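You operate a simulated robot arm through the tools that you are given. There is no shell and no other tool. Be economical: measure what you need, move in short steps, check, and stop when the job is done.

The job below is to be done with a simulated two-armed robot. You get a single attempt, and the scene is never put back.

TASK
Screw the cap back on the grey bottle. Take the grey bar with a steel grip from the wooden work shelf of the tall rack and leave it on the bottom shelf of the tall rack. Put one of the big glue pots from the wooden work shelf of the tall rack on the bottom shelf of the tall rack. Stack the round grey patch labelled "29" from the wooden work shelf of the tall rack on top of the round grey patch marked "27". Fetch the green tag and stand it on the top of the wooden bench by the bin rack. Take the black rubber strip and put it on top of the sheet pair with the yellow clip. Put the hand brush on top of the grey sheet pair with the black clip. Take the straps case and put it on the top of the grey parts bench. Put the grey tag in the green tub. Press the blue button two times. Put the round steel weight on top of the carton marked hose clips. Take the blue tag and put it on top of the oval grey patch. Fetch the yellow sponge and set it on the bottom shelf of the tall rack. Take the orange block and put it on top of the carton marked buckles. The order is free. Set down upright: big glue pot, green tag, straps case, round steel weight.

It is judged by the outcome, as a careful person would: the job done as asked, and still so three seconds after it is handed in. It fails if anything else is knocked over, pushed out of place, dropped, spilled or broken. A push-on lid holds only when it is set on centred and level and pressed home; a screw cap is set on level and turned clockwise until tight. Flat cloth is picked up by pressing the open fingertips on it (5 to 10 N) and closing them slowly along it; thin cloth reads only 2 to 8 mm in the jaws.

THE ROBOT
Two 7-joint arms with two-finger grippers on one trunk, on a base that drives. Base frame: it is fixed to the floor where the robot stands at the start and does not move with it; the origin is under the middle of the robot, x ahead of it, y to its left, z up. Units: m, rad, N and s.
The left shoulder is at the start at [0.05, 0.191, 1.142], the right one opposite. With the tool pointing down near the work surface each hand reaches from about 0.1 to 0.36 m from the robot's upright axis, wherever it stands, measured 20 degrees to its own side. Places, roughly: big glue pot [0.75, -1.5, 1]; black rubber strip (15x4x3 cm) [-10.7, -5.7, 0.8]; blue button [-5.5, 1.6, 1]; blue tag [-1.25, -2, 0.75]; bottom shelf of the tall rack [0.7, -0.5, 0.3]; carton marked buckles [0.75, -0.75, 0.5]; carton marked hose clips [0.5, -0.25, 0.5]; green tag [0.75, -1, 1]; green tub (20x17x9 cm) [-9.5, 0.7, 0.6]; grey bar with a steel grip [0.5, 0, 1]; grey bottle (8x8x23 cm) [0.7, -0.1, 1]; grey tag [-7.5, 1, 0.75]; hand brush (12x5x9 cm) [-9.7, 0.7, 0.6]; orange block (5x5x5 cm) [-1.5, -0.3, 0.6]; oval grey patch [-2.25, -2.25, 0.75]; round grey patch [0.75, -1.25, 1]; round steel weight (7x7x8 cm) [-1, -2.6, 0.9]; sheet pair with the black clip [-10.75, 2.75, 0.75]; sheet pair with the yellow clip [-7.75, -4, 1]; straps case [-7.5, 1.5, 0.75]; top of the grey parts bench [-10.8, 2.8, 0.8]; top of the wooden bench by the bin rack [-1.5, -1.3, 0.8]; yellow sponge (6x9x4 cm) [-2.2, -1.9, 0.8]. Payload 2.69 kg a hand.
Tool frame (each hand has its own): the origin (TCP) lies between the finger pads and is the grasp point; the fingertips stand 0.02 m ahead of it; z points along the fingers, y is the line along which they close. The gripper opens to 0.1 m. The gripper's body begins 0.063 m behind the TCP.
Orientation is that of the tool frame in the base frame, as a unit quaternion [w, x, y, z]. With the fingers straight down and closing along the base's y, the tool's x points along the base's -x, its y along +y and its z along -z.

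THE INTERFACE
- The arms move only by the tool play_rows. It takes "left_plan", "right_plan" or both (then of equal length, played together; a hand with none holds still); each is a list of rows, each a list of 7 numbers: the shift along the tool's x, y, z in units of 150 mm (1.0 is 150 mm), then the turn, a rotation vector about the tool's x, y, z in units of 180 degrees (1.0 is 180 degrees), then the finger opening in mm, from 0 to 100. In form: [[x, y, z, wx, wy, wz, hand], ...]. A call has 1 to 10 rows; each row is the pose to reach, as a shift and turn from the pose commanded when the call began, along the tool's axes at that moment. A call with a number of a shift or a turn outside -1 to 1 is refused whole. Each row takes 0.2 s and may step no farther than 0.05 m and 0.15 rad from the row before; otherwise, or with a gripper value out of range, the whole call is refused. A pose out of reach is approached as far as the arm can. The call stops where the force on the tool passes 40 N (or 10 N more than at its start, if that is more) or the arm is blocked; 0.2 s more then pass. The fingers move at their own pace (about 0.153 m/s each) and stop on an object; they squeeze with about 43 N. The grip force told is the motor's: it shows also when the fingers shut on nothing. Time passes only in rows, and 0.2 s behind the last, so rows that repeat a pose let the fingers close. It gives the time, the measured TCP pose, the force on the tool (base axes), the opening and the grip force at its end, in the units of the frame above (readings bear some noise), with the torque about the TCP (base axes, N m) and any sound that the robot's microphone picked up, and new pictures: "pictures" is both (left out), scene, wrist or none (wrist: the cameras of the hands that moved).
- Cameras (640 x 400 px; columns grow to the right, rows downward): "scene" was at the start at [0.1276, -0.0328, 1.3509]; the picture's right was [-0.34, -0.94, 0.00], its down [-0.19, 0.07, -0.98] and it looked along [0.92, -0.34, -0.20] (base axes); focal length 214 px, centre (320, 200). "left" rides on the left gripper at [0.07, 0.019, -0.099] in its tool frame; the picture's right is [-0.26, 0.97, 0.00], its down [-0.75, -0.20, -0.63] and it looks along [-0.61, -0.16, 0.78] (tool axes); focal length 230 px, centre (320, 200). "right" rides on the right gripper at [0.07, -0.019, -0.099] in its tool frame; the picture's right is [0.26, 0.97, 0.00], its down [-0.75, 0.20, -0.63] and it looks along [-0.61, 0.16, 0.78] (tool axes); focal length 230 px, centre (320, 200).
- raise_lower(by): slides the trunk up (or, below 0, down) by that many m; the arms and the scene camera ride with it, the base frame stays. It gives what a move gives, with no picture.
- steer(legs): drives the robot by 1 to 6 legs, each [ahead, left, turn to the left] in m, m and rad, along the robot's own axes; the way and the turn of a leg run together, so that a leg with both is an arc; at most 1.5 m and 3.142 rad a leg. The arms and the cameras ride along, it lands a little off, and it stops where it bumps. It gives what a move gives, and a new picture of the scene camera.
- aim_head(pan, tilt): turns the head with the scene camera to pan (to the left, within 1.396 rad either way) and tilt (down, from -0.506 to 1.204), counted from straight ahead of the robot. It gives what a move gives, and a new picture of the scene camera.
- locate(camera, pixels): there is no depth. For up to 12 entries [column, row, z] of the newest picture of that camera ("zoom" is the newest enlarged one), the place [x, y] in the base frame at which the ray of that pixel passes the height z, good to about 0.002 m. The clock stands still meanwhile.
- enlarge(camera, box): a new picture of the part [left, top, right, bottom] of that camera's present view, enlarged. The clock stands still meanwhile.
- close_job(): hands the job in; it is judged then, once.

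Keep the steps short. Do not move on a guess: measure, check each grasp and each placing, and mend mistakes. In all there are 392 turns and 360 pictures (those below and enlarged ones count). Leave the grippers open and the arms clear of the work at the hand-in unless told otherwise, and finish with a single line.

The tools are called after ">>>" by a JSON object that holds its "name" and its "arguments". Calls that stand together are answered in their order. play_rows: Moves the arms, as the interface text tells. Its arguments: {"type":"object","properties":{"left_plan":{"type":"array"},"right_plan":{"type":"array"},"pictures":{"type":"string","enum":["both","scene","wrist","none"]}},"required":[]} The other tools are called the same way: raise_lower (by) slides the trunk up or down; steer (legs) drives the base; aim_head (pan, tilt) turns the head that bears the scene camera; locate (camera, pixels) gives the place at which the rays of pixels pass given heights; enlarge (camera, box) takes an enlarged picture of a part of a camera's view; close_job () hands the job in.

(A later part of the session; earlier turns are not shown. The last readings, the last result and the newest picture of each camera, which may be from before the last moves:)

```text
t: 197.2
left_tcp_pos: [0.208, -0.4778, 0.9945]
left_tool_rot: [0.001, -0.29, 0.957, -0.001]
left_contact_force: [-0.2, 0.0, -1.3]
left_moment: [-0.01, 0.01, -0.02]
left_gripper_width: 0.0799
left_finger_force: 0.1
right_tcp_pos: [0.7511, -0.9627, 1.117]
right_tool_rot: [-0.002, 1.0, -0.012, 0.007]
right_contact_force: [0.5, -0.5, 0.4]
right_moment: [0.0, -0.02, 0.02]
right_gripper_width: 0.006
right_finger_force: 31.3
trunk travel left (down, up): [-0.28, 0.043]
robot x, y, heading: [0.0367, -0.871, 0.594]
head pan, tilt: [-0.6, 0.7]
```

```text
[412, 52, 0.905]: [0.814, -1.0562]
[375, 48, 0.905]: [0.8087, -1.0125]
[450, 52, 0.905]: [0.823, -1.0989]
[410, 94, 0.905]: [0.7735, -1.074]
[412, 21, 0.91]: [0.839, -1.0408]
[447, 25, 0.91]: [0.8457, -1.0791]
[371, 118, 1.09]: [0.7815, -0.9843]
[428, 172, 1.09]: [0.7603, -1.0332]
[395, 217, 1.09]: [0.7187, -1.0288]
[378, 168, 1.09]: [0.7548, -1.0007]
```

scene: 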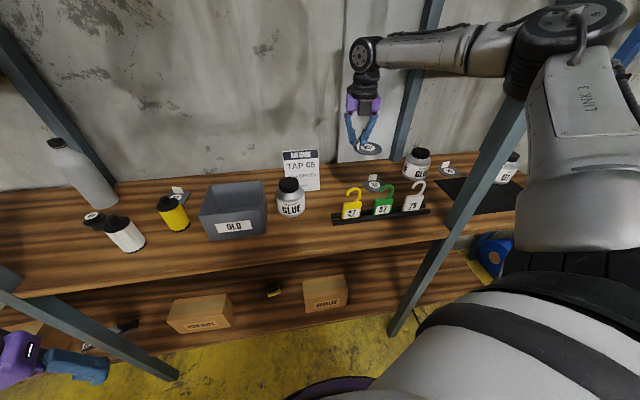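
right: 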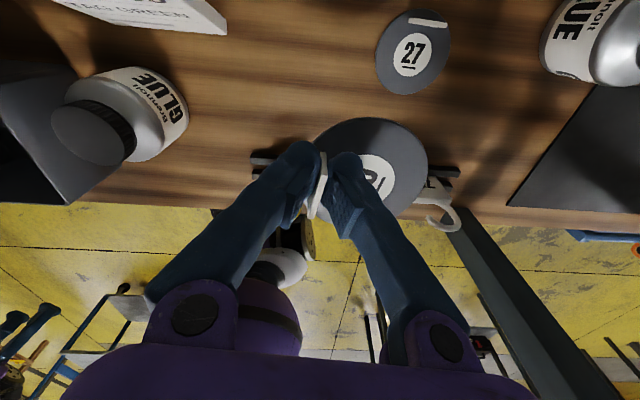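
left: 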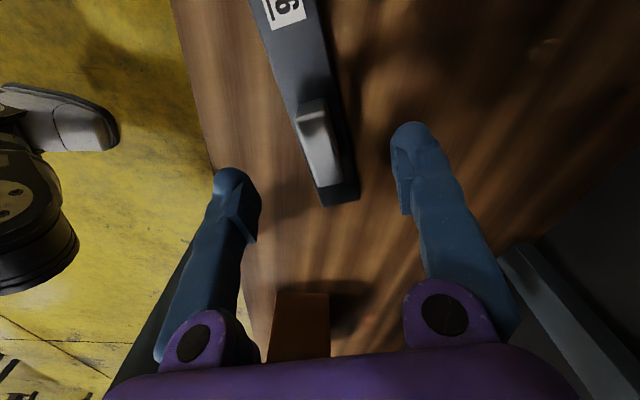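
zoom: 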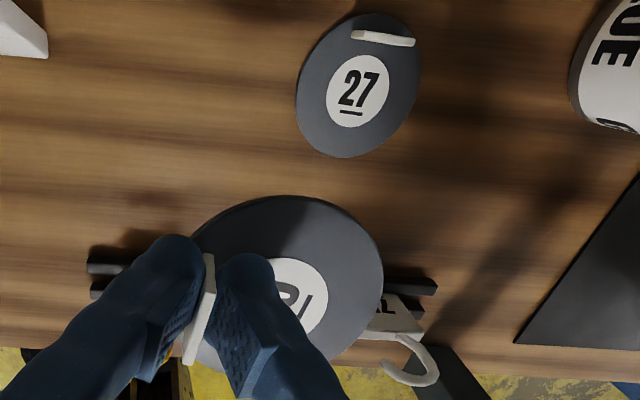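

>>> {"name": "play_rows", "arguments": {"right_plan": [[0.12, 0.13, 0, 0, 0, 0, 0], [0.24, 0.26, 0.05, 0, 0, 0, 0], [0.356, 0.392, 0.2, 0, 0, 0, 0], [0.356, 0.392, 0.45, 0, 0, 0, 0], [0.356, 0.392, 0.7, 0, 0, 0, 0], [0.356, 0.392, 0.85, 0, 0, 0, 0], [0.356, 0.392, 0.85, 0, 0, 0, 0]], "pictures": "both"}}

>>> {"name": "enlarge", "arguments": {"camera": "right", "box": [260, 80, 460, 230]}}

>>> {"name": "enlarge", "arguments": {"camera": "scene", "box": [310, 140, 450, 225]}}

```text
t: 198.8
left_tcp_pos: [0.2072, -0.4777, 0.9942]
left_tool_rot: [0.0, -0.291, 0.957, -0.002]
left_contact_force: [-0.9, 0.0, -0.7]
left_moment: [0.0, 0.01, 0.02]
left_gripper_width: 0.0801
left_finger_force: 0.1
right_tcp_pos: [0.8059, -1.0236, 0.9888]
right_tool_rot: [-0.001, 1.0, -0.011, 0.007]
right_contact_force: [0.1, 0.2, -0.4]
right_moment: [-0.03, 0.02, 0.03]
right_gripper_width: 0.006
right_finger_force: 31.2
trunk travel left (down, up): [-0.28, 0.043]
robot x, y, heading: [0.0323, -0.8683, 0.592]
head pan, tilt: [-0.6, 0.7]
```

scene: 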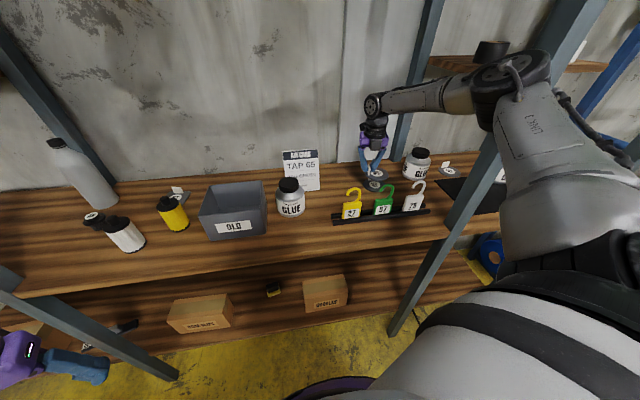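
right: 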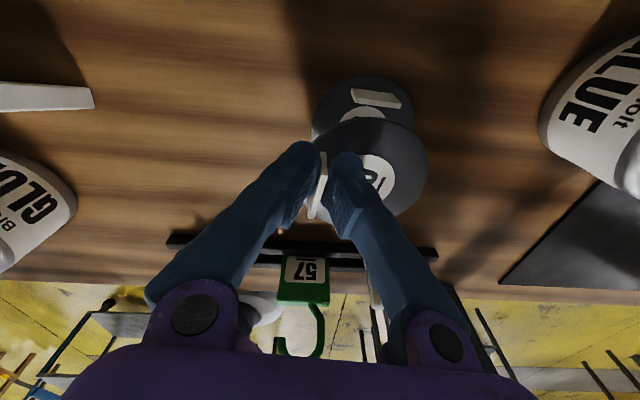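

```text
2.67 times, centred on (360, 155) of right
```

zoom: 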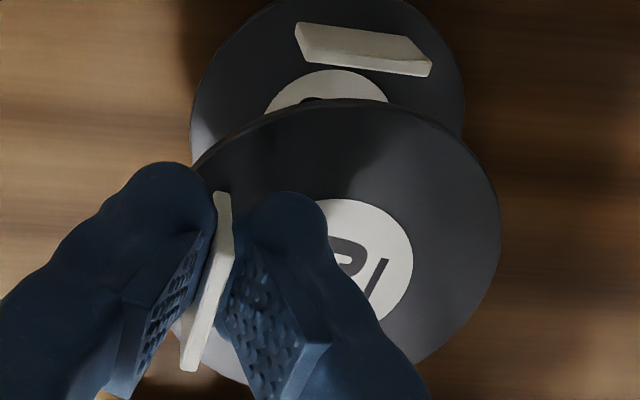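

```text
4.57 times, centred on (380, 182) of scene
```

zoom: 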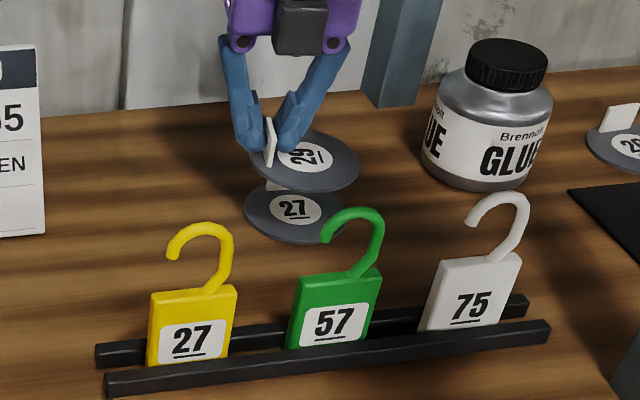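

>>> {"name": "locate", "arguments": {"camera": "right", "pixels": [[311, 118, 0.905], [413.5, 118, 0.905], [356, 96, 0.91], [400, 106, 0.91], [427.3, 166, 0.962], [369, 117.5, 0.962], [326, 221, 0.962], [400, 210, 0.962]]}}

>>> {"name": "locate", "arguments": {"camera": "zoom", "pixels": [[295, 213, 0.905], [244, 212, 0.905], [308, 163, 0.962], [360, 162, 0.962]]}}

```text
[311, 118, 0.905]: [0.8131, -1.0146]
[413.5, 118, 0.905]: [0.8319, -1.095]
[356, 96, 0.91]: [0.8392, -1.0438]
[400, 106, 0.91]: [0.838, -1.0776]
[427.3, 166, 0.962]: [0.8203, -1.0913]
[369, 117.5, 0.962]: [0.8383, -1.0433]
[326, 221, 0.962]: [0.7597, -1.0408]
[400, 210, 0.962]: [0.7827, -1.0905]
```

```text
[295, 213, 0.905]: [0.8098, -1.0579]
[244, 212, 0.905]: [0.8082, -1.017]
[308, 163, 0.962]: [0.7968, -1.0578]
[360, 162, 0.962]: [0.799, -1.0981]
```

29 is centred at [0.798,-1.058] over 27 at [0.810,-1.057]; I nudge 3 mm to the front and lower to contact.

>>> {"name": "play_rows", "arguments": {"right_plan": [[-0.02, 0, 0.1, 0, 0, 0, 0], [-0.02, 0, 0.2, 0, 0, 0, 0], [-0.02, 0, 0.27, 0, 0, 0, 0], [-0.02, 0, 0.31, 0, 0, 0, 0], [-0.02, 0, 0.335, 0, 0, 0, 0]], "pictures": "none"}}

>>> {"name": "enlarge", "arguments": {"camera": "scene", "box": [340, 155, 420, 210]}}

>>> {"name": "enlarge", "arguments": {"camera": "right", "box": [260, 80, 460, 230]}}

```text
t: 200.1
left_tcp_pos: [0.208, -0.4788, 0.9941]
left_tool_rot: [0.0, -0.291, 0.957, -0.001]
left_contact_force: [-0.2, -0.1, 0.1]
left_moment: [0.0, 0.0, 0.04]
left_gripper_width: 0.08
left_finger_force: 0.1
right_tcp_pos: [0.8015, -1.023, 0.9417]
right_tool_rot: [-0.002, 1.0, -0.012, 0.006]
right_contact_force: [0.2, 0.9, -0.6]
right_moment: [0.01, 0.0, -0.01]
right_gripper_width: 0.0057
right_finger_force: 31.6
trunk travel left (down, up): [-0.28, 0.043]
robot x, y, heading: [0.031, -0.868, 0.593]
head pan, tilt: [-0.6, 0.7]
```

```text
7.27 times, centred on (380, 182) of scene
```

zoom: 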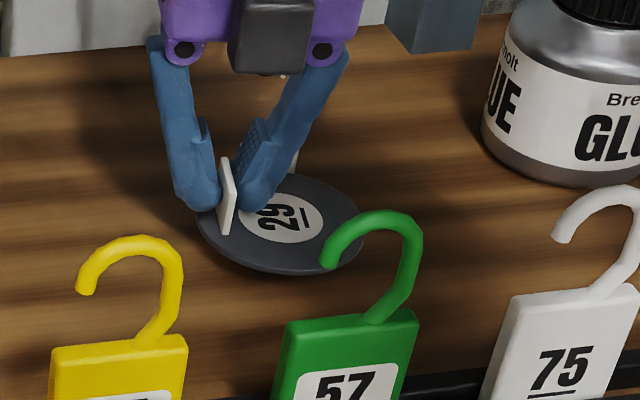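

```text
2.67 times, centred on (360, 155) of right
```

zoom: 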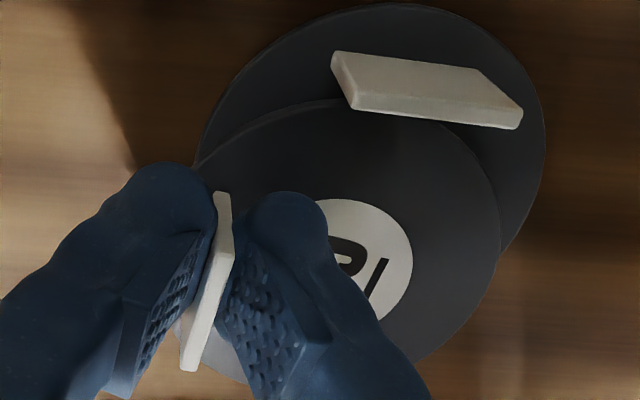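

>>> {"name": "play_rows", "arguments": {"right_plan": [[0, 0.027, 0, 0, 0, 0, 0], [0, 0.027, 0.02, 0, 0, 0, 0], [0, 0.027, 0.03, 0, 0, 0, 0], [0, 0.027, 0.04, 0, 0, 0, 0]], "pictures": "none"}}

```text
t: 201.1
left_tcp_pos: [0.2082, -0.4779, 0.9947]
left_tool_rot: [0.0, -0.291, 0.957, -0.002]
left_contact_force: [0.6, 0.0, 0.3]
left_moment: [-0.02, 0.03, 0.0]
left_gripper_width: 0.08
left_finger_force: 0.0
right_tcp_pos: [0.8031, -1.0263, 0.9336]
right_tool_rot: [-0.001, 1.0, -0.011, 0.006]
right_contact_force: [-1.1, -0.8, -0.8]
right_moment: [-0.02, 0.0, -0.01]
right_gripper_width: 0.0061
right_finger_force: 32.1
trunk travel left (down, up): [-0.28, 0.043]
robot x, y, heading: [0.0304, -0.8653, 0.594]
head pan, tilt: [-0.6, 0.7]
```

>>> {"name": "play_rows", "arguments": {"right_plan": [[0, 0, 0.01, 0, 0, 0, 0], [0, 0, 0.02, 0, 0, 0, 0], [0, 0, 0.03, 0, 0, 0, 0]], "pictures": "none"}}

>>> {"name": "enlarge", "arguments": {"camera": "scene", "box": [340, 155, 420, 210]}}

```text
t: 201.8
left_tcp_pos: [0.2071, -0.4792, 0.9947]
left_tool_rot: [0.002, -0.29, 0.957, -0.002]
left_contact_force: [0.1, -0.2, -0.3]
left_moment: [-0.01, 0.03, 0.01]
left_gripper_width: 0.0801
left_finger_force: 0.0
right_tcp_pos: [0.8025, -1.0248, 0.9324]
right_tool_rot: [-0.001, 1.0, -0.012, 0.009]
right_contact_force: [1.1, -0.6, 14.2]
right_moment: [-0.03, 0.18, 0.06]
right_gripper_width: 0.0062
right_finger_force: 31.6
trunk travel left (down, up): [-0.28, 0.043]
robot x, y, heading: [0.0372, -0.8703, 0.593]
head pan, tilt: [-0.6, 0.7]
```

```text
7.27 times, centred on (380, 182) of scene
```

zoom: 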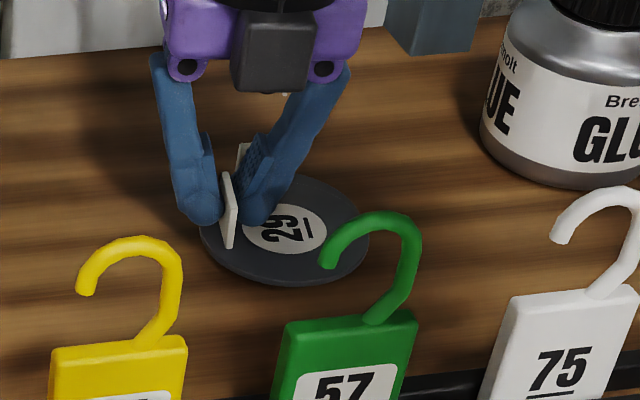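

Contact. I open slightly and lift straight up.

>>> {"name": "play_rows", "arguments": {"right_plan": [[0, 0, -0.015, 0, 0, 0, 0], [0, 0, -0.015, 0, 0, 0, 14], [0, 0, -0.015, 0, 0, 0, 24], [0, 0, -0.2, 0, 0, 0, 24], [0, 0, -0.5, 0, 0, 0, 24], [0, 0, -0.8, 0, 0, 0, 40], [0, 0, -1, 0, 0, 0, 60]], "pictures": "both"}}

>>> {"name": "enlarge", "arguments": {"camera": "scene", "box": [310, 140, 450, 225]}}

>>> {"name": "enlarge", "arguments": {"camera": "right", "box": [220, 40, 420, 190]}}

```text
t: 203.4
left_tcp_pos: [0.2079, -0.4784, 0.9937]
left_tool_rot: [0.0, -0.291, 0.957, -0.001]
left_contact_force: [-0.4, 0.1, 0.0]
left_moment: [-0.02, -0.01, -0.02]
left_gripper_width: 0.0801
left_finger_force: 0.2
right_tcp_pos: [0.8014, -1.0276, 1.0819]
right_tool_rot: [-0.001, 1.0, -0.011, 0.007]
right_contact_force: [0.2, -0.8, 0.1]
right_moment: [0.01, 0.0, -0.04]
right_gripper_width: 0.0601
right_finger_force: 0.0
trunk travel left (down, up): [-0.28, 0.043]
robot x, y, heading: [0.037, -0.8691, 0.595]
head pan, tilt: [-0.6, 0.7]
```

scene: 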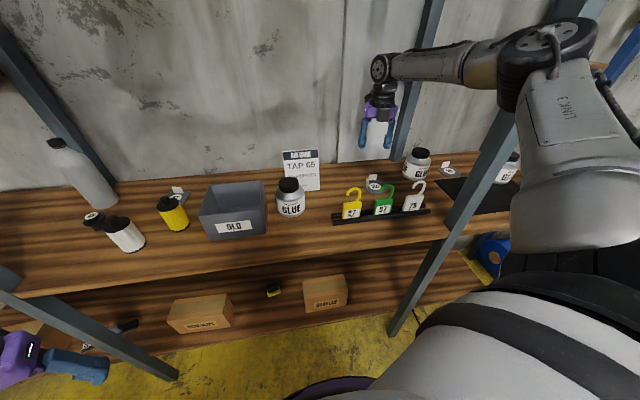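
right: 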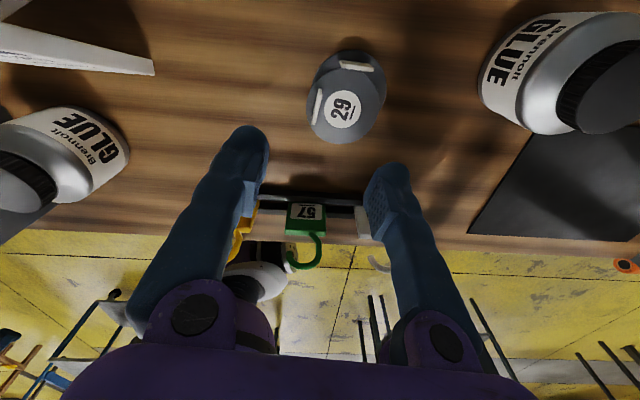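

```text
4.57 times, centred on (380, 182) of scene
```

zoom: 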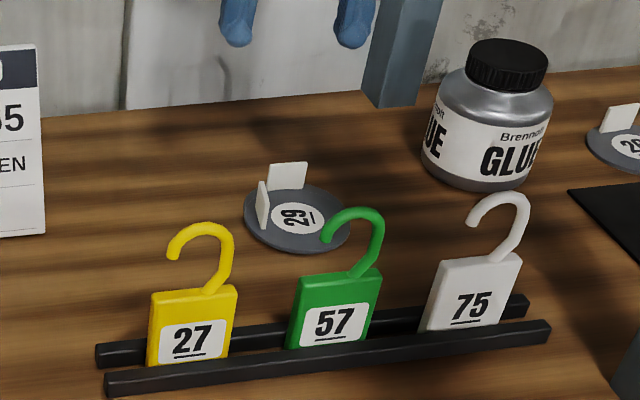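

```text
2.67 times, centred on (320, 115) of right
```

zoom: 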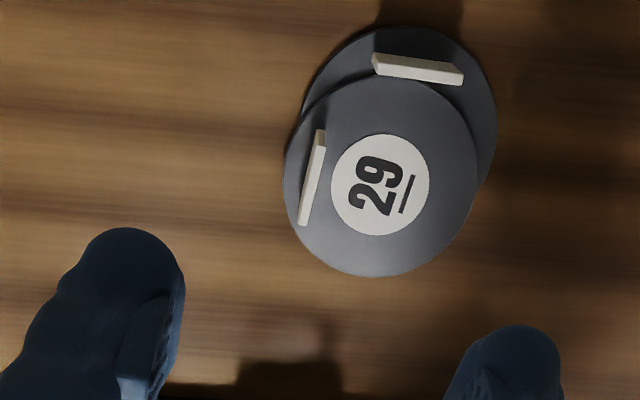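

Patch 29 lies flat on 27. Next the glue pot: I measure the pots' widths.

>>> {"name": "locate", "arguments": {"camera": "scene", "pixels": [[404, 165, 0.95], [432, 165, 0.95], [408, 153, 0.985], [429, 153, 0.985], [276, 200, 0.95], [306, 200, 0.95], [418, 183, 0.9], [291, 217, 0.9]]}}

>>> {"name": "enlarge", "arguments": {"camera": "scene", "box": [260, 165, 330, 225]}}

>>> {"name": "enlarge", "arguments": {"camera": "scene", "box": [385, 135, 455, 195]}}

```text
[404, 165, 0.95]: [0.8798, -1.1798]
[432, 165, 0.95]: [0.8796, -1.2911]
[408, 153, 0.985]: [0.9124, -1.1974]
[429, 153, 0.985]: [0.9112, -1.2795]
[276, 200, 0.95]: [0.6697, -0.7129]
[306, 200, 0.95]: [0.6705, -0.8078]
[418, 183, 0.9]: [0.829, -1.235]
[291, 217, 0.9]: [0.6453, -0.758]
```

```text
6.67 times, centred on (295, 195) of scene
```

zoom: 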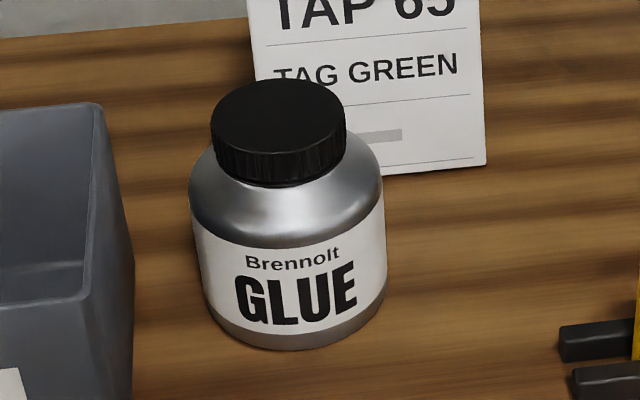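

```text
6.67 times, centred on (420, 165) of scene
```

zoom: 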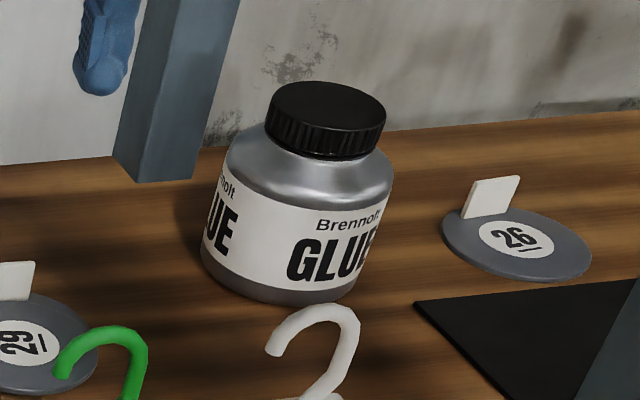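

>>> {"name": "locate", "arguments": {"camera": "scene", "pixels": [[288.7, 181, 1.0], [288.7, 181, 1.01], [288.7, 181, 1.02], [288.7, 181, 0.99], [291, 217.5, 0.9], [278.5, 181, 1.0], [299, 181, 1.0], [271.5, 212, 0.9], [267, 181, 1.0], [262, 182, 1.0], [238, 183, 1.0]]}}

```text
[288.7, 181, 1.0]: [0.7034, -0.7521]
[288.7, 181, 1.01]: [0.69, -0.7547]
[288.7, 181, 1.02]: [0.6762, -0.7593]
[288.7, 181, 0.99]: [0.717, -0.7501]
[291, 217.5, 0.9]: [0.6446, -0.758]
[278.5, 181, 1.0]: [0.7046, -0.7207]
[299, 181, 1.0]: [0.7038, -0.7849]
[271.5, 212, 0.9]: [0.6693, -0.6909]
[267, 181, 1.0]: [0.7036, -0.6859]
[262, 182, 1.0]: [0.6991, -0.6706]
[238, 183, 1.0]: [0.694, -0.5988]
```

>>> {"name": "locate", "arguments": {"camera": "scene", "pixels": [[304, 190.5, 0.9], [319.6, 189.4, 0.9], [180, 333, 0.305], [235, 321, 0.305], [267, 297, 0.305], [281, 293, 0.305], [304, 312, 0.305], [347, 303, 0.305], [395, 330, 0.0], [300, 325, 0.305], [390, 290, 0.305]]}}

>>> {"name": "enlarge", "arguments": {"camera": "scene", "box": [140, 250, 420, 360]}}

```text
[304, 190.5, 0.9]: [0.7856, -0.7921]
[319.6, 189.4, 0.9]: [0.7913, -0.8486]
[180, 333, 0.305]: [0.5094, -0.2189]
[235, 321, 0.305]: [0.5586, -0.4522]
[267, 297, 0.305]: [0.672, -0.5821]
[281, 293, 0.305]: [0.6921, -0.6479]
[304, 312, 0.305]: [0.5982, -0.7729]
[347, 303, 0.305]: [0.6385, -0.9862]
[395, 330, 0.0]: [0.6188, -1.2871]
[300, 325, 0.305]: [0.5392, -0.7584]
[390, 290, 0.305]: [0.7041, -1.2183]
```

```text
2.29 times, centred on (280, 305) of scene
```

zoom: 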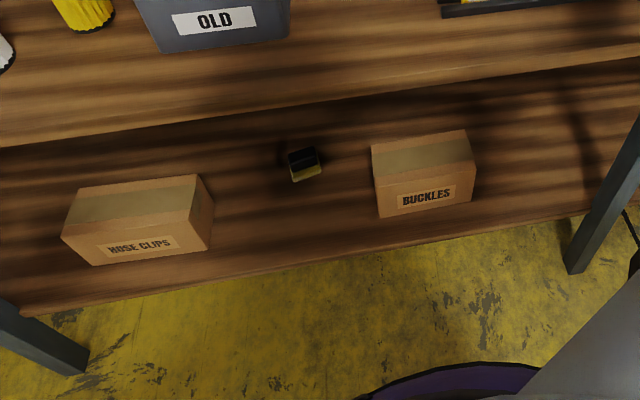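

I'll take the pot by the bin (lid Ø≈0.064, top z≈1.01, centre ≈[0.69,-0.757]) and set it at about [0.595,-0.61] on the bottom shelf. First I swing the right hand over it, turning clockwise in two stages.

>>> {"name": "play_rows", "arguments": {"right_plan": [[-0.02, -0.03, -0.15, 0, 0, 0.046, 80], [-0.06, -0.1, -0.3, 0, 0, 0.092, 80], [-0.1, -0.2, -0.4, 0, 0, 0.138, 80], [-0.14, -0.3, -0.4, 0, 0, 0.184, 80], [-0.18, -0.4, -0.4, 0, 0, 0.23, 80], [-0.22, -0.5, -0.4, 0, 0, 0.276, 80], [-0.26, -0.6, -0.4, 0, 0, 0.322, 80], [-0.3, -0.7, -0.4, 0, 0, 0.368, 80], [-0.34, -0.8, -0.4, 0, 0, 0.414, 80], [-0.39, -0.89, -0.4, 0, 0, 0.46, 80]], "pictures": "none"}}

>>> {"name": "play_rows", "arguments": {"right_plan": [[-0.09, 0.03, 0, 0, 0, 0.047, 80], [-0.18, 0.06, 0, 0, 0, 0.094, 80], [-0.27, 0.09, 0, 0, 0, 0.141, 80], [-0.36, 0.12, 0, 0, 0, 0.188, 80], [-0.45, 0.15, 0, 0, 0, 0.235, 80], [-0.55, 0.18, 0, 0, 0, 0.282, 80], [-0.65, 0.21, 0, 0, 0, 0.329, 80], [-0.75, 0.24, 0, 0, 0, 0.376, 80], [-0.85, 0.27, 0, 0, 0, 0.423, 80], [-0.926, 0.295, 0, 0, 0, 0.47, 80]], "pictures": "both"}}

```text
t: 205.7
left_tcp_pos: [0.2074, -0.4788, 0.9941]
left_tool_rot: [0.0, -0.29, 0.957, -0.002]
left_contact_force: [0.3, 0.5, -1.0]
left_moment: [-0.05, 0.0, 0.0]
left_gripper_width: 0.0801
left_finger_force: 0.1
right_tcp_pos: [0.7424, -0.8923, 1.1383]
right_tool_rot: [-0.005, 0.741, -0.672, 0.004]
right_contact_force: [0.7, 0.1, -0.4]
right_moment: [0.0, 0.01, -0.01]
right_gripper_width: 0.0799
right_finger_force: 0.0
trunk travel left (down, up): [-0.28, 0.043]
robot x, y, heading: [0.0346, -0.8698, 0.596]
head pan, tilt: [-0.6, 0.7]
```

```text
t: 207.8
left_tcp_pos: [0.2091, -0.4777, 0.9936]
left_tool_rot: [0.001, -0.289, 0.957, -0.001]
left_contact_force: [0.5, 0.3, -0.7]
left_moment: [0.01, 0.02, -0.01]
left_gripper_width: 0.08
left_finger_force: 0.1
right_tcp_pos: [0.6845, -0.7611, 1.1366]
right_tool_rot: [0.008, -0.096, 0.995, 0.003]
right_contact_force: [-0.4, 0.0, 0.3]
right_moment: [-0.02, -0.02, -0.01]
right_gripper_width: 0.0799
right_finger_force: 0.1
trunk travel left (down, up): [-0.28, 0.043]
robot x, y, heading: [0.0327, -0.8682, 0.598]
head pan, tilt: [-0.6, 0.7]
```

scene: 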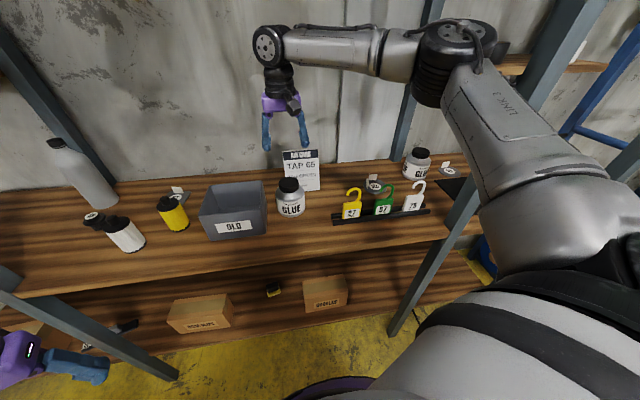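
right: 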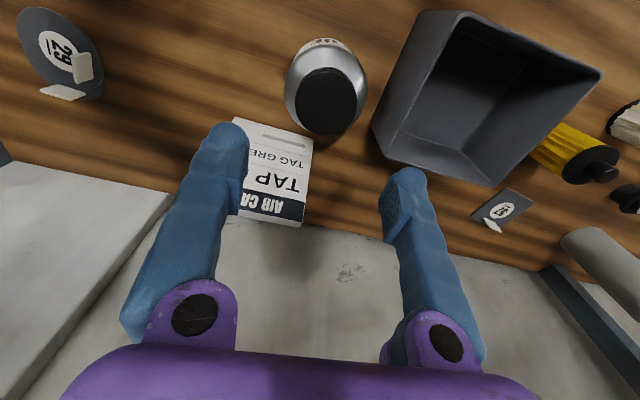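

>>> {"name": "locate", "arguments": {"camera": "right", "pixels": [[327, 100, 1.01], [297, 100, 1.01], [357, 100, 1.01], [327, 68, 1.01], [327, 134, 1.01], [372, 130, 1.0], [290, 120, 1.0]]}}

```text
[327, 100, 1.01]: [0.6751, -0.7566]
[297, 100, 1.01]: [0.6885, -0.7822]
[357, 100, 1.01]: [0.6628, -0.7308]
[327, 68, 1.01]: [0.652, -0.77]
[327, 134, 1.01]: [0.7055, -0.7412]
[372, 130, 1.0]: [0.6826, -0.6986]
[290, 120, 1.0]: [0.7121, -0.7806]
```

The bin rim is close to the left finger, so I turn the hand 45° to clear it, centre over the lid and descend part way.

>>> {"name": "play_rows", "arguments": {"right_plan": [[0.02, 0.02, 0, 0, 0, -0.045, 80], [0.043, 0.042, 0, 0, 0, -0.09, 80], [0.043, 0.042, 0, 0, 0, -0.135, 80], [0.043, 0.042, 0.1, 0, 0, -0.18, 80], [0.043, 0.042, 0.2, 0, 0, -0.225, 80], [0.043, 0.042, 0.35, 0, 0, -0.25, 80], [0.043, 0.042, 0.5, 0, 0, -0.25, 80], [0.043, 0.042, 0.5, 0, 0, -0.25, 80]], "pictures": "wrist"}}

```text
t: 209.7
left_tcp_pos: [0.2074, -0.478, 0.9944]
left_tool_rot: [0.001, -0.291, 0.957, -0.001]
left_contact_force: [-0.5, -0.2, 0.3]
left_moment: [0.01, -0.01, -0.02]
left_gripper_width: 0.08
left_finger_force: 0.1
right_tcp_pos: [0.6745, -0.7605, 1.0634]
right_tool_rot: [0.007, -0.472, 0.882, -0.002]
right_contact_force: [-0.9, 0.1, 0.1]
right_moment: [-0.02, 0.02, -0.03]
right_gripper_width: 0.0802
right_finger_force: 0.0
right hand out of reach, approached as far as the arm can: row 5, 6, 7, 8
trunk travel left (down, up): [-0.28, 0.043]
robot x, y, heading: [0.0365, -0.8652, 0.595]
head pan, tilt: [-0.6, 0.7]
```

right: 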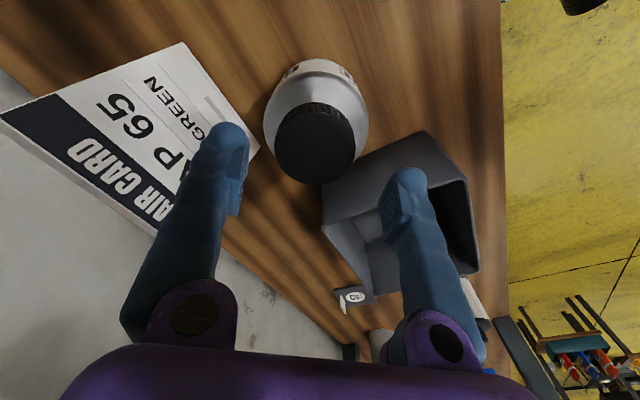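

>>> {"name": "locate", "arguments": {"camera": "right", "pixels": [[316, 143, 1.01], [276, 143, 1.01], [356, 143, 1.01], [316, 103, 1.01], [316, 185, 1.01], [325, 185, 1.0]]}}

```text
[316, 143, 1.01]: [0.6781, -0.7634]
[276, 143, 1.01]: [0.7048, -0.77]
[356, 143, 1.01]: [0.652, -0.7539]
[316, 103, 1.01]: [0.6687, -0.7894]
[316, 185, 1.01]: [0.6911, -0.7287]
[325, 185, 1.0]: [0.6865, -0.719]
```

>>> {"name": "play_rows", "arguments": {"right_plan": [[-0.014, -0.027, 0.15, 0, 0, 0, 85], [-0.014, -0.027, 0.3, 0, 0, 0, 85], [-0.014, -0.027, 0.38, 0, 0, 0, 85], [-0.014, -0.027, 0.38, 0, 0, 0, 60], [-0.014, -0.027, 0.38, 0, 0, 0, 40], [-0.014, -0.027, 0.38, 0, 0, 0, 40]], "pictures": "both"}}

```text
t: 211.1
left_tcp_pos: [0.2073, -0.4785, 0.9942]
left_tool_rot: [0.001, -0.29, 0.957, -0.002]
left_contact_force: [0.1, -0.4, -0.6]
left_moment: [-0.03, -0.02, 0.0]
left_gripper_width: 0.0801
left_finger_force: 0.1
right_tcp_pos: [0.6734, -0.7748, 1.0134]
right_tool_rot: [0.007, -0.472, 0.882, -0.002]
right_contact_force: [0.1, 0.3, -0.2]
right_moment: [0.0, 0.04, 0.0]
right_gripper_width: 0.04
right_finger_force: 0.1
right hand out of reach, approached as far as the arm can: row 1, 2, 3, 4, 5, 6
trunk travel left (down, up): [-0.28, 0.043]
robot x, y, heading: [0.0322, -0.8678, 0.589]
head pan, tilt: [-0.6, 0.7]
```

scene: 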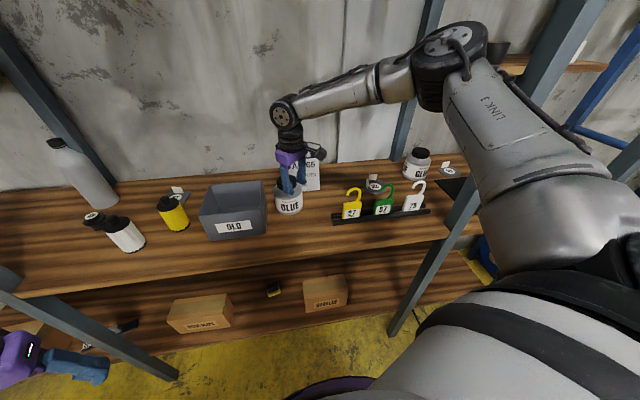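
right: 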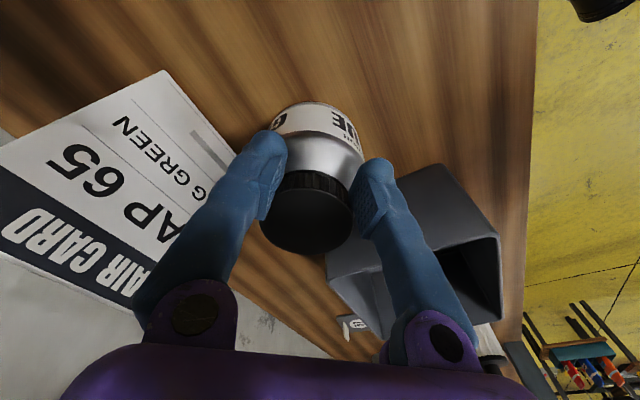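

The arm is at a limit in this stance. I open, lift, and reposition the base squarely in front (left 0.27, turn right 0.415).

>>> {"name": "play_rows", "arguments": {"right_plan": [[0, 0, 0, 0, 0, 0, 85], [0, 0, -0.3, 0, 0, 0, 85], [0, 0, -0.6, 0, 0, 0, 85], [0, 0, -0.9, 0, 0, 0, 85]], "pictures": "none"}}

>>> {"name": "steer", "arguments": {"legs": [[0.122, 0.243, 0], [0, 0, -0.415]]}}

```text
t: 212.1
left_tcp_pos: [0.2069, -0.4799, 0.995]
left_tool_rot: [0.001, -0.291, 0.957, -0.002]
left_contact_force: [-0.2, -0.1, 0.2]
left_moment: [-0.01, -0.02, 0.03]
left_gripper_width: 0.08
left_finger_force: 0.1
right_tcp_pos: [0.6675, -0.7747, 1.149]
right_tool_rot: [0.006, -0.472, 0.882, -0.002]
right_contact_force: [-0.6, -0.5, 0.6]
right_moment: [0.01, 0.01, -0.02]
right_gripper_width: 0.0853
right_finger_force: 0.1
trunk travel left (down, up): [-0.28, 0.043]
robot x, y, heading: [0.0328, -0.8657, 0.598]
head pan, tilt: [-0.6, 0.7]
```

```text
t: 215.9
left_tcp_pos: [0.32, -0.317, 0.9941]
left_tool_rot: [0.0, -0.086, 0.996, -0.001]
left_contact_force: [0.2, -0.3, 0.9]
left_moment: [0.0, 0.01, 0.01]
left_gripper_width: 0.0799
left_finger_force: 0.1
right_tcp_pos: [0.6222, -0.7754, 1.1495]
right_tool_rot: [0.006, -0.279, 0.96, -0.004]
right_contact_force: [0.2, 0.0, -0.4]
right_moment: [0.03, 0.01, 0.01]
right_gripper_width: 0.085
right_finger_force: 0.0
trunk travel left (down, up): [-0.28, 0.043]
robot x, y, heading: [0.0013, -0.6064, 0.175]
head pan, tilt: [-0.6, 0.7]
```

scene: 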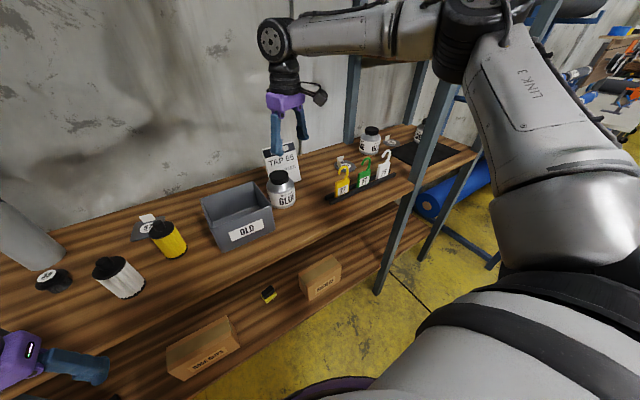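

>>> {"name": "steer", "arguments": {"legs": [[0.07, -0.013, 0]]}}

>>> {"name": "play_rows", "arguments": {"right_plan": [[0, 0, 0.1, 0, 0, -0.04, 85], [0, 0, 0.25, 0, 0, -0.08, 85], [0, 0, 0.4, 0, 0, -0.125, 85], [0, 0, 0.4, 0, 0, -0.125, 85]], "pictures": "wrist"}}

```text
t: 217.0
left_tcp_pos: [0.3894, -0.319, 0.9936]
left_tool_rot: [0.0, -0.087, 0.996, -0.001]
left_contact_force: [0.5, -0.1, 0.3]
left_moment: [0.04, 0.05, -0.02]
left_gripper_width: 0.0799
left_finger_force: 0.1
right_tcp_pos: [0.6914, -0.777, 1.1472]
right_tool_rot: [0.006, -0.278, 0.96, -0.003]
right_contact_force: [0.4, 0.1, 0.7]
right_moment: [-0.01, 0.04, -0.02]
right_gripper_width: 0.0852
right_finger_force: 0.0
trunk travel left (down, up): [-0.28, 0.043]
robot x, y, heading: [0.0709, -0.6102, 0.176]
head pan, tilt: [-0.6, 0.7]
```

scene: 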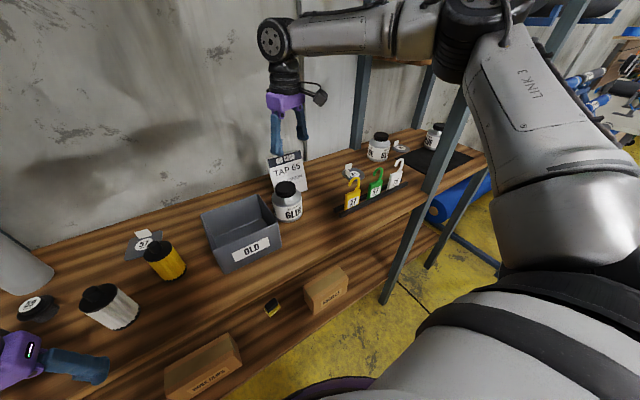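

```text
t: 218.0
left_tcp_pos: [0.3888, -0.3195, 0.9946]
left_tool_rot: [0.001, -0.086, 0.996, -0.002]
left_contact_force: [-0.6, -0.3, 1.0]
left_moment: [-0.02, 0.01, 0.01]
left_gripper_width: 0.08
left_finger_force: 0.1
right_tcp_pos: [0.6916, -0.7764, 1.0855]
right_tool_rot: [0.005, -0.462, 0.887, -0.005]
right_contact_force: [-1.2, 0.4, -0.3]
right_moment: [0.0, 0.0, 0.0]
right_gripper_width: 0.0852
right_finger_force: 0.0
trunk travel left (down, up): [-0.28, 0.043]
robot x, y, heading: [0.0692, -0.6083, 0.177]
head pan, tilt: [-0.6, 0.7]
```

right: 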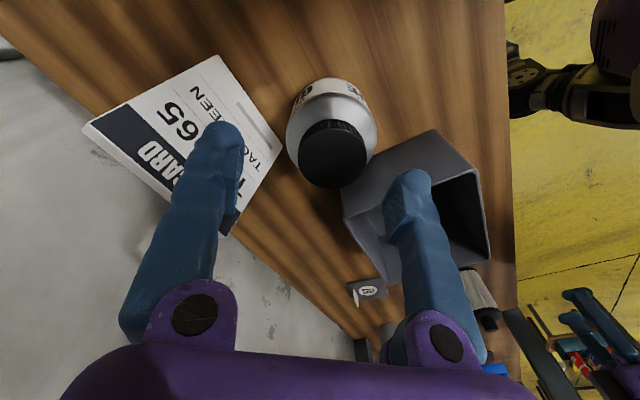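

>>> {"name": "locate", "arguments": {"camera": "right", "pixels": [[333, 155, 1.01], [298, 155, 1.01], [367, 155, 1.01], [333, 122, 1.01], [333, 188, 1.01], [345, 190, 1.0]]}}

```text
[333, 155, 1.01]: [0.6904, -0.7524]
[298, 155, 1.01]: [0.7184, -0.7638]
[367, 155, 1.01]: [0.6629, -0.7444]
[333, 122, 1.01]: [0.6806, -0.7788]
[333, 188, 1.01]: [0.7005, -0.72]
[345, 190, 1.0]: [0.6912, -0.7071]
```

>>> {"name": "play_rows", "arguments": {"right_plan": [[-0.07, 0.05, 0.05, 0, 0, 0, 85], [-0.133, 0.1, 0.15, 0, 0, 0, 85], [-0.133, 0.1, 0.3, 0, 0, 0, 85], [-0.133, 0.1, 0.3, 0, 0, 0, 85]], "pictures": "wrist"}}

>>> {"name": "locate", "arguments": {"camera": "right", "pixels": [[320, 160, 1.01], [320, 175, 1.01], [320, 190, 1.01], [320, 145, 1.01]]}}

```text
t: 219.0
left_tcp_pos: [0.3887, -0.3188, 0.9954]
left_tool_rot: [0.0, -0.086, 0.996, -0.002]
left_contact_force: [0.0, -0.6, 0.0]
left_moment: [0.01, 0.02, -0.04]
left_gripper_width: 0.08
left_finger_force: 0.0
right_tcp_pos: [0.6871, -0.7555, 1.0435]
right_tool_rot: [0.005, -0.461, 0.887, -0.005]
right_contact_force: [0.4, 0.0, 0.4]
right_moment: [-0.01, -0.01, -0.01]
right_gripper_width: 0.0849
right_finger_force: 0.0
right hand out of reach, approached as far as the arm can: row 2, 3, 4
trunk travel left (down, up): [-0.28, 0.043]
robot x, y, heading: [0.0711, -0.6059, 0.179]
head pan, tilt: [-0.6, 0.7]
```

right: 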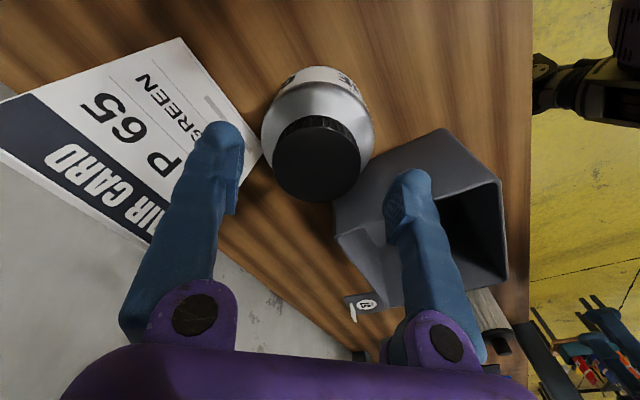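

```text
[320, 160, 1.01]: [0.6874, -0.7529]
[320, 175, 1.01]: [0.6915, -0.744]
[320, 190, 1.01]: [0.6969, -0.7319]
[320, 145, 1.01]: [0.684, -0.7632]
```

Aligned in xy; I descend the last 39 mm by the trunk and grip the lid.

>>> {"name": "raise_lower", "arguments": {"by": -0.038}}

>>> {"name": "play_rows", "arguments": {"right_plan": [[0, 0, 0, 0, 0, 0, 65], [0, 0, 0, 0, 0, 0, 45], [0, 0, 0, 0, 0, 0, 40], [0, 0, 0, 0, 0, 0, 40]], "pictures": "wrist"}}

```text
t: 219.8
left_tcp_pos: [0.3888, -0.3182, 0.9565]
left_tool_rot: [0.0, -0.086, 0.996, -0.002]
left_contact_force: [0.3, 0.4, 0.1]
left_moment: [0.0, 0.01, 0.03]
left_gripper_width: 0.0798
left_finger_force: 0.0
right_tcp_pos: [0.6873, -0.7555, 1.0062]
right_tool_rot: [0.006, -0.462, 0.887, -0.004]
right_contact_force: [-0.4, 0.8, 0.2]
right_moment: [0.02, -0.01, 0.01]
right_gripper_width: 0.085
right_finger_force: 0.0
trunk travel left (down, up): [-0.242, 0.081]
robot x, y, heading: [0.0732, -0.6066, 0.175]
head pan, tilt: [-0.6, 0.7]
```

```text
t: 220.8
left_tcp_pos: [0.3895, -0.3186, 0.9553]
left_tool_rot: [0.0, -0.086, 0.996, -0.001]
left_contact_force: [0.2, -0.4, 0.4]
left_moment: [0.02, 0.0, 0.02]
left_gripper_width: 0.0799
left_finger_force: 0.1
right_tcp_pos: [0.6876, -0.7569, 1.0063]
right_tool_rot: [0.006, -0.46, 0.888, -0.005]
right_contact_force: [1.2, -0.5, -0.9]
right_moment: [-0.05, 0.01, -0.01]
right_gripper_width: 0.057
right_finger_force: 43.2
trunk travel left (down, up): [-0.242, 0.081]
robot x, y, heading: [0.0756, -0.6041, 0.179]
head pan, tilt: [-0.6, 0.7]
```

right: 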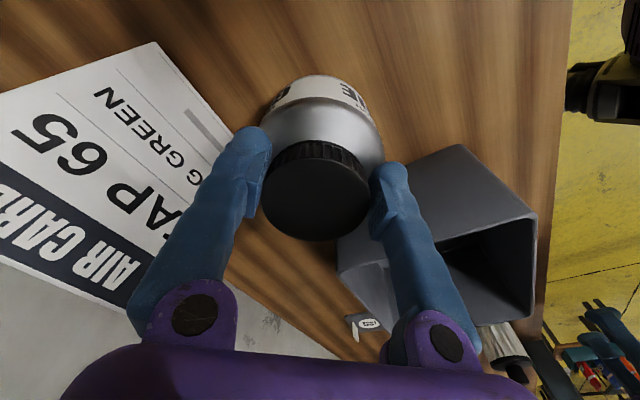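

Lid gripped (57 mm). I test-lift 40 mm by trunk and look.

>>> {"name": "raise_lower", "arguments": {"by": 0.05}}

>>> {"name": "enlarge", "arguments": {"camera": "scene", "box": [180, 100, 420, 260]}}

```text
t: 221.7
left_tcp_pos: [0.3886, -0.3185, 1.0068]
left_tool_rot: [0.001, -0.087, 0.996, -0.002]
left_contact_force: [0.1, -0.1, -0.9]
left_moment: [0.02, -0.01, 0.0]
left_gripper_width: 0.0799
left_finger_force: 0.0
right_tcp_pos: [0.6874, -0.7551, 1.0559]
right_tool_rot: [0.004, -0.461, 0.887, -0.004]
right_contact_force: [-0.7, -0.2, -4.1]
right_moment: [-0.04, 0.02, 0.01]
right_gripper_width: 0.0569
right_finger_force: 43.4
trunk travel left (down, up): [-0.292, 0.031]
robot x, y, heading: [0.0705, -0.6035, 0.172]
head pan, tilt: [-0.6, 0.7]
```

```text
2.50 times, centred on (300, 180) of scene
```

zoom: 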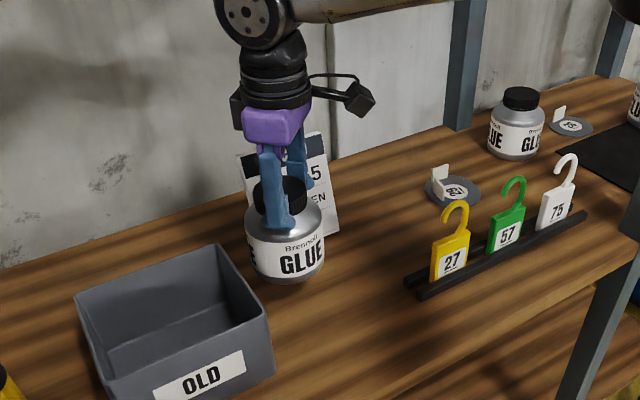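

Lifted cleanly (4 N, lid holds). I back straight out 0.42 m, then lower the trunk fully.

>>> {"name": "steer", "arguments": {"legs": [[-0.42, 0, 0]]}}

>>> {"name": "raise_lower", "arguments": {"by": -0.29}}

>>> {"name": "play_rows", "arguments": {"right_plan": [[0.05, -0.07, 0.15, 0, 0, 0, 40], [0.1, -0.14, 0.4, 0, 0, 0, 40], [0.15, -0.21, 0.65, 0, 0, 0, 40], [0.2, -0.28, 0.85, 0, 0, 0, 40], [0.25, -0.35, 1, 0, 0, 0, 40]], "pictures": "none"}}

>>> {"name": "play_rows", "arguments": {"right_plan": [[0, 0, 0.25, 0, 0, 0, 40], [0, 0, 0.5, 0, 0, 0, 40], [0, 0, 0.75, 0, 0, 0, 40], [0, 0, 1, 0, 0, 0, 40], [0, 0, 1, 0, 0, 0, 40]], "pictures": "scene"}}

```text
t: 224.3
left_tcp_pos: [-0.0164, -0.3929, 1.0056]
left_tool_rot: [0.0, -0.084, 0.996, -0.002]
left_contact_force: [-0.5, -0.2, 0.1]
left_moment: [0.01, 0.0, -0.02]
left_gripper_width: 0.08
left_finger_force: 0.1
right_tcp_pos: [0.2781, -0.8287, 1.0563]
right_tool_rot: [0.006, -0.458, 0.889, -0.005]
right_contact_force: [0.1, -1.7, -4.2]
right_moment: [-0.06, 0.01, 0.0]
right_gripper_width: 0.057
right_finger_force: 42.1
trunk travel left (down, up): [-0.292, 0.031]
robot x, y, heading: [-0.3341, -0.674, 0.177]
head pan, tilt: [-0.6, 0.7]
```

scene: 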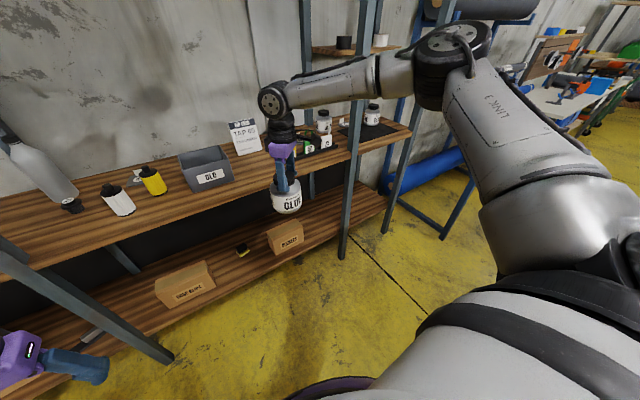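

```text
t: 227.2
left_tcp_pos: [-0.0174, -0.3926, 0.7168]
left_tool_rot: [0.0, -0.084, 0.996, -0.002]
left_contact_force: [-0.9, -0.2, 0.6]
left_moment: [-0.03, -0.02, 0.02]
left_gripper_width: 0.0798
left_finger_force: 0.0
right_tcp_pos: [0.2787, -0.8313, 0.7649]
right_tool_rot: [0.005, -0.459, 0.888, -0.004]
right_contact_force: [0.1, -0.5, -3.2]
right_moment: [-0.07, 0.01, -0.01]
right_gripper_width: 0.0569
right_finger_force: 43.5
trunk travel left (down, up): [-0.002, 0.321]
robot x, y, heading: [-0.3362, -0.6764, 0.173]
head pan, tilt: [-0.6, 0.7]
```

```text
t: 228.4
left_tcp_pos: [-0.0176, -0.3923, 0.7157]
left_tool_rot: [0.0, -0.084, 0.996, -0.002]
left_contact_force: [0.7, 0.8, -0.3]
left_moment: [0.01, -0.02, 0.0]
left_gripper_width: 0.0801
left_finger_force: 0.0
right_tcp_pos: [0.2681, -0.9109, 0.6436]
right_tool_rot: [0.007, -0.459, 0.889, -0.004]
right_contact_force: [-0.3, -1.3, -3.4]
right_moment: [-0.05, 0.02, -0.01]
right_gripper_width: 0.0567
right_finger_force: 43.6
right hand out of reach, approached as far as the arm can: row 2, 3, 4, 5
trunk travel left (down, up): [-0.002, 0.321]
robot x, y, heading: [-0.3349, -0.6765, 0.173]
head pan, tilt: [-0.6, 0.7]
```

```text
t: 229.6
left_tcp_pos: [-0.0168, -0.3913, 0.7167]
left_tool_rot: [0.001, -0.083, 0.997, -0.001]
left_contact_force: [-1.2, -0.3, 0.2]
left_moment: [0.0, -0.02, 0.04]
left_gripper_width: 0.08
left_finger_force: 0.0
right_tcp_pos: [0.2211, -0.9433, 0.5848]
right_tool_rot: [0.007, -0.459, 0.889, -0.004]
right_contact_force: [1.1, -1.3, -4.2]
right_moment: [-0.05, 0.03, -0.03]
right_gripper_width: 0.0569
right_finger_force: 43.0
right hand out of reach, approached as far as the arm can: row 1, 2, 3, 4, 5
trunk travel left (down, up): [-0.002, 0.321]
robot x, y, heading: [-0.3308, -0.6765, 0.173]
head pan, tilt: [-0.6, 0.7]
```

scene: 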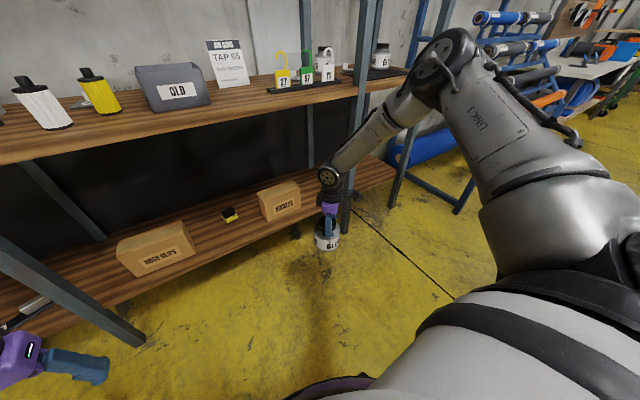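

The hand yaw is limiting. I rotate it clockwise 45° to the natural yaw, then move left and down.

>>> {"name": "play_rows", "arguments": {"right_plan": [[0, 0, 0, 0, 0, 0.045, 40], [0, 0, 0, 0, 0, 0.09, 40], [0, 0, 0, 0, 0, 0.135, 40], [0, 0, 0, 0, 0, 0.18, 40], [0, 0, 0, 0, 0, 0.225, 40], [0, 0, 0, 0, 0, 0.25, 40], [0, 0, 0, 0, 0, 0.25, 40]], "pictures": "none"}}

>>> {"name": "play_rows", "arguments": {"right_plan": [[0, 0.1, 0.15, 0, 0, 0, 40], [0, 0.25, 0.3, 0, 0, 0, 40], [-0.1, 0.4, 0.5, 0, 0, 0, 40], [-0.2, 0.5, 0.7, 0, 0, 0, 40], [-0.3, 0.6, 0.9, 0, 0, 0, 40], [-0.3, 0.6, 1, 0, 0, 0, 40]], "pictures": "scene"}}

```text
t: 231.2
left_tcp_pos: [-0.018, -0.392, 0.7167]
left_tool_rot: [0.0, -0.085, 0.996, -0.001]
left_contact_force: [-0.3, 0.1, -0.1]
left_moment: [0.02, -0.01, 0.01]
left_gripper_width: 0.08
left_finger_force: 0.0
right_tcp_pos: [0.2188, -0.9463, 0.584]
right_tool_rot: [0.006, -0.083, 0.997, -0.002]
right_contact_force: [-0.1, 0.4, -3.6]
right_moment: [-0.02, 0.03, 0.02]
right_gripper_width: 0.0571
right_finger_force: 42.8
trunk travel left (down, up): [-0.002, 0.321]
robot x, y, heading: [-0.3347, -0.6723, 0.169]
head pan, tilt: [-0.6, 0.7]
```

```text
t: 232.6
left_tcp_pos: [-0.018, -0.3916, 0.7169]
left_tool_rot: [0.001, -0.084, 0.996, -0.002]
left_contact_force: [0.6, -0.1, 0.2]
left_moment: [-0.01, -0.01, -0.01]
left_gripper_width: 0.0799
left_finger_force: 0.1
right_tcp_pos: [0.1894, -0.9143, 0.5781]
right_tool_rot: [0.007, -0.084, 0.996, -0.002]
right_contact_force: [-0.7, -0.1, -2.8]
right_moment: [-0.02, 0.04, -0.01]
right_gripper_width: 0.0573
right_finger_force: 43.3
right hand out of reach, approached as far as the arm can: row 1, 2, 3, 4, 5, 6
trunk travel left (down, up): [-0.002, 0.321]
robot x, y, heading: [-0.3327, -0.6798, 0.171]
head pan, tilt: [-0.6, 0.7]
```

scene: 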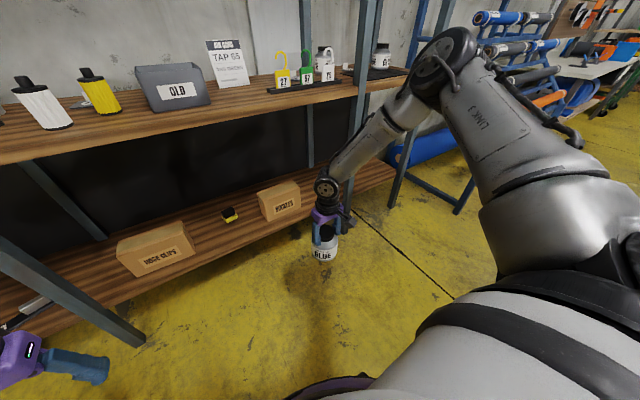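

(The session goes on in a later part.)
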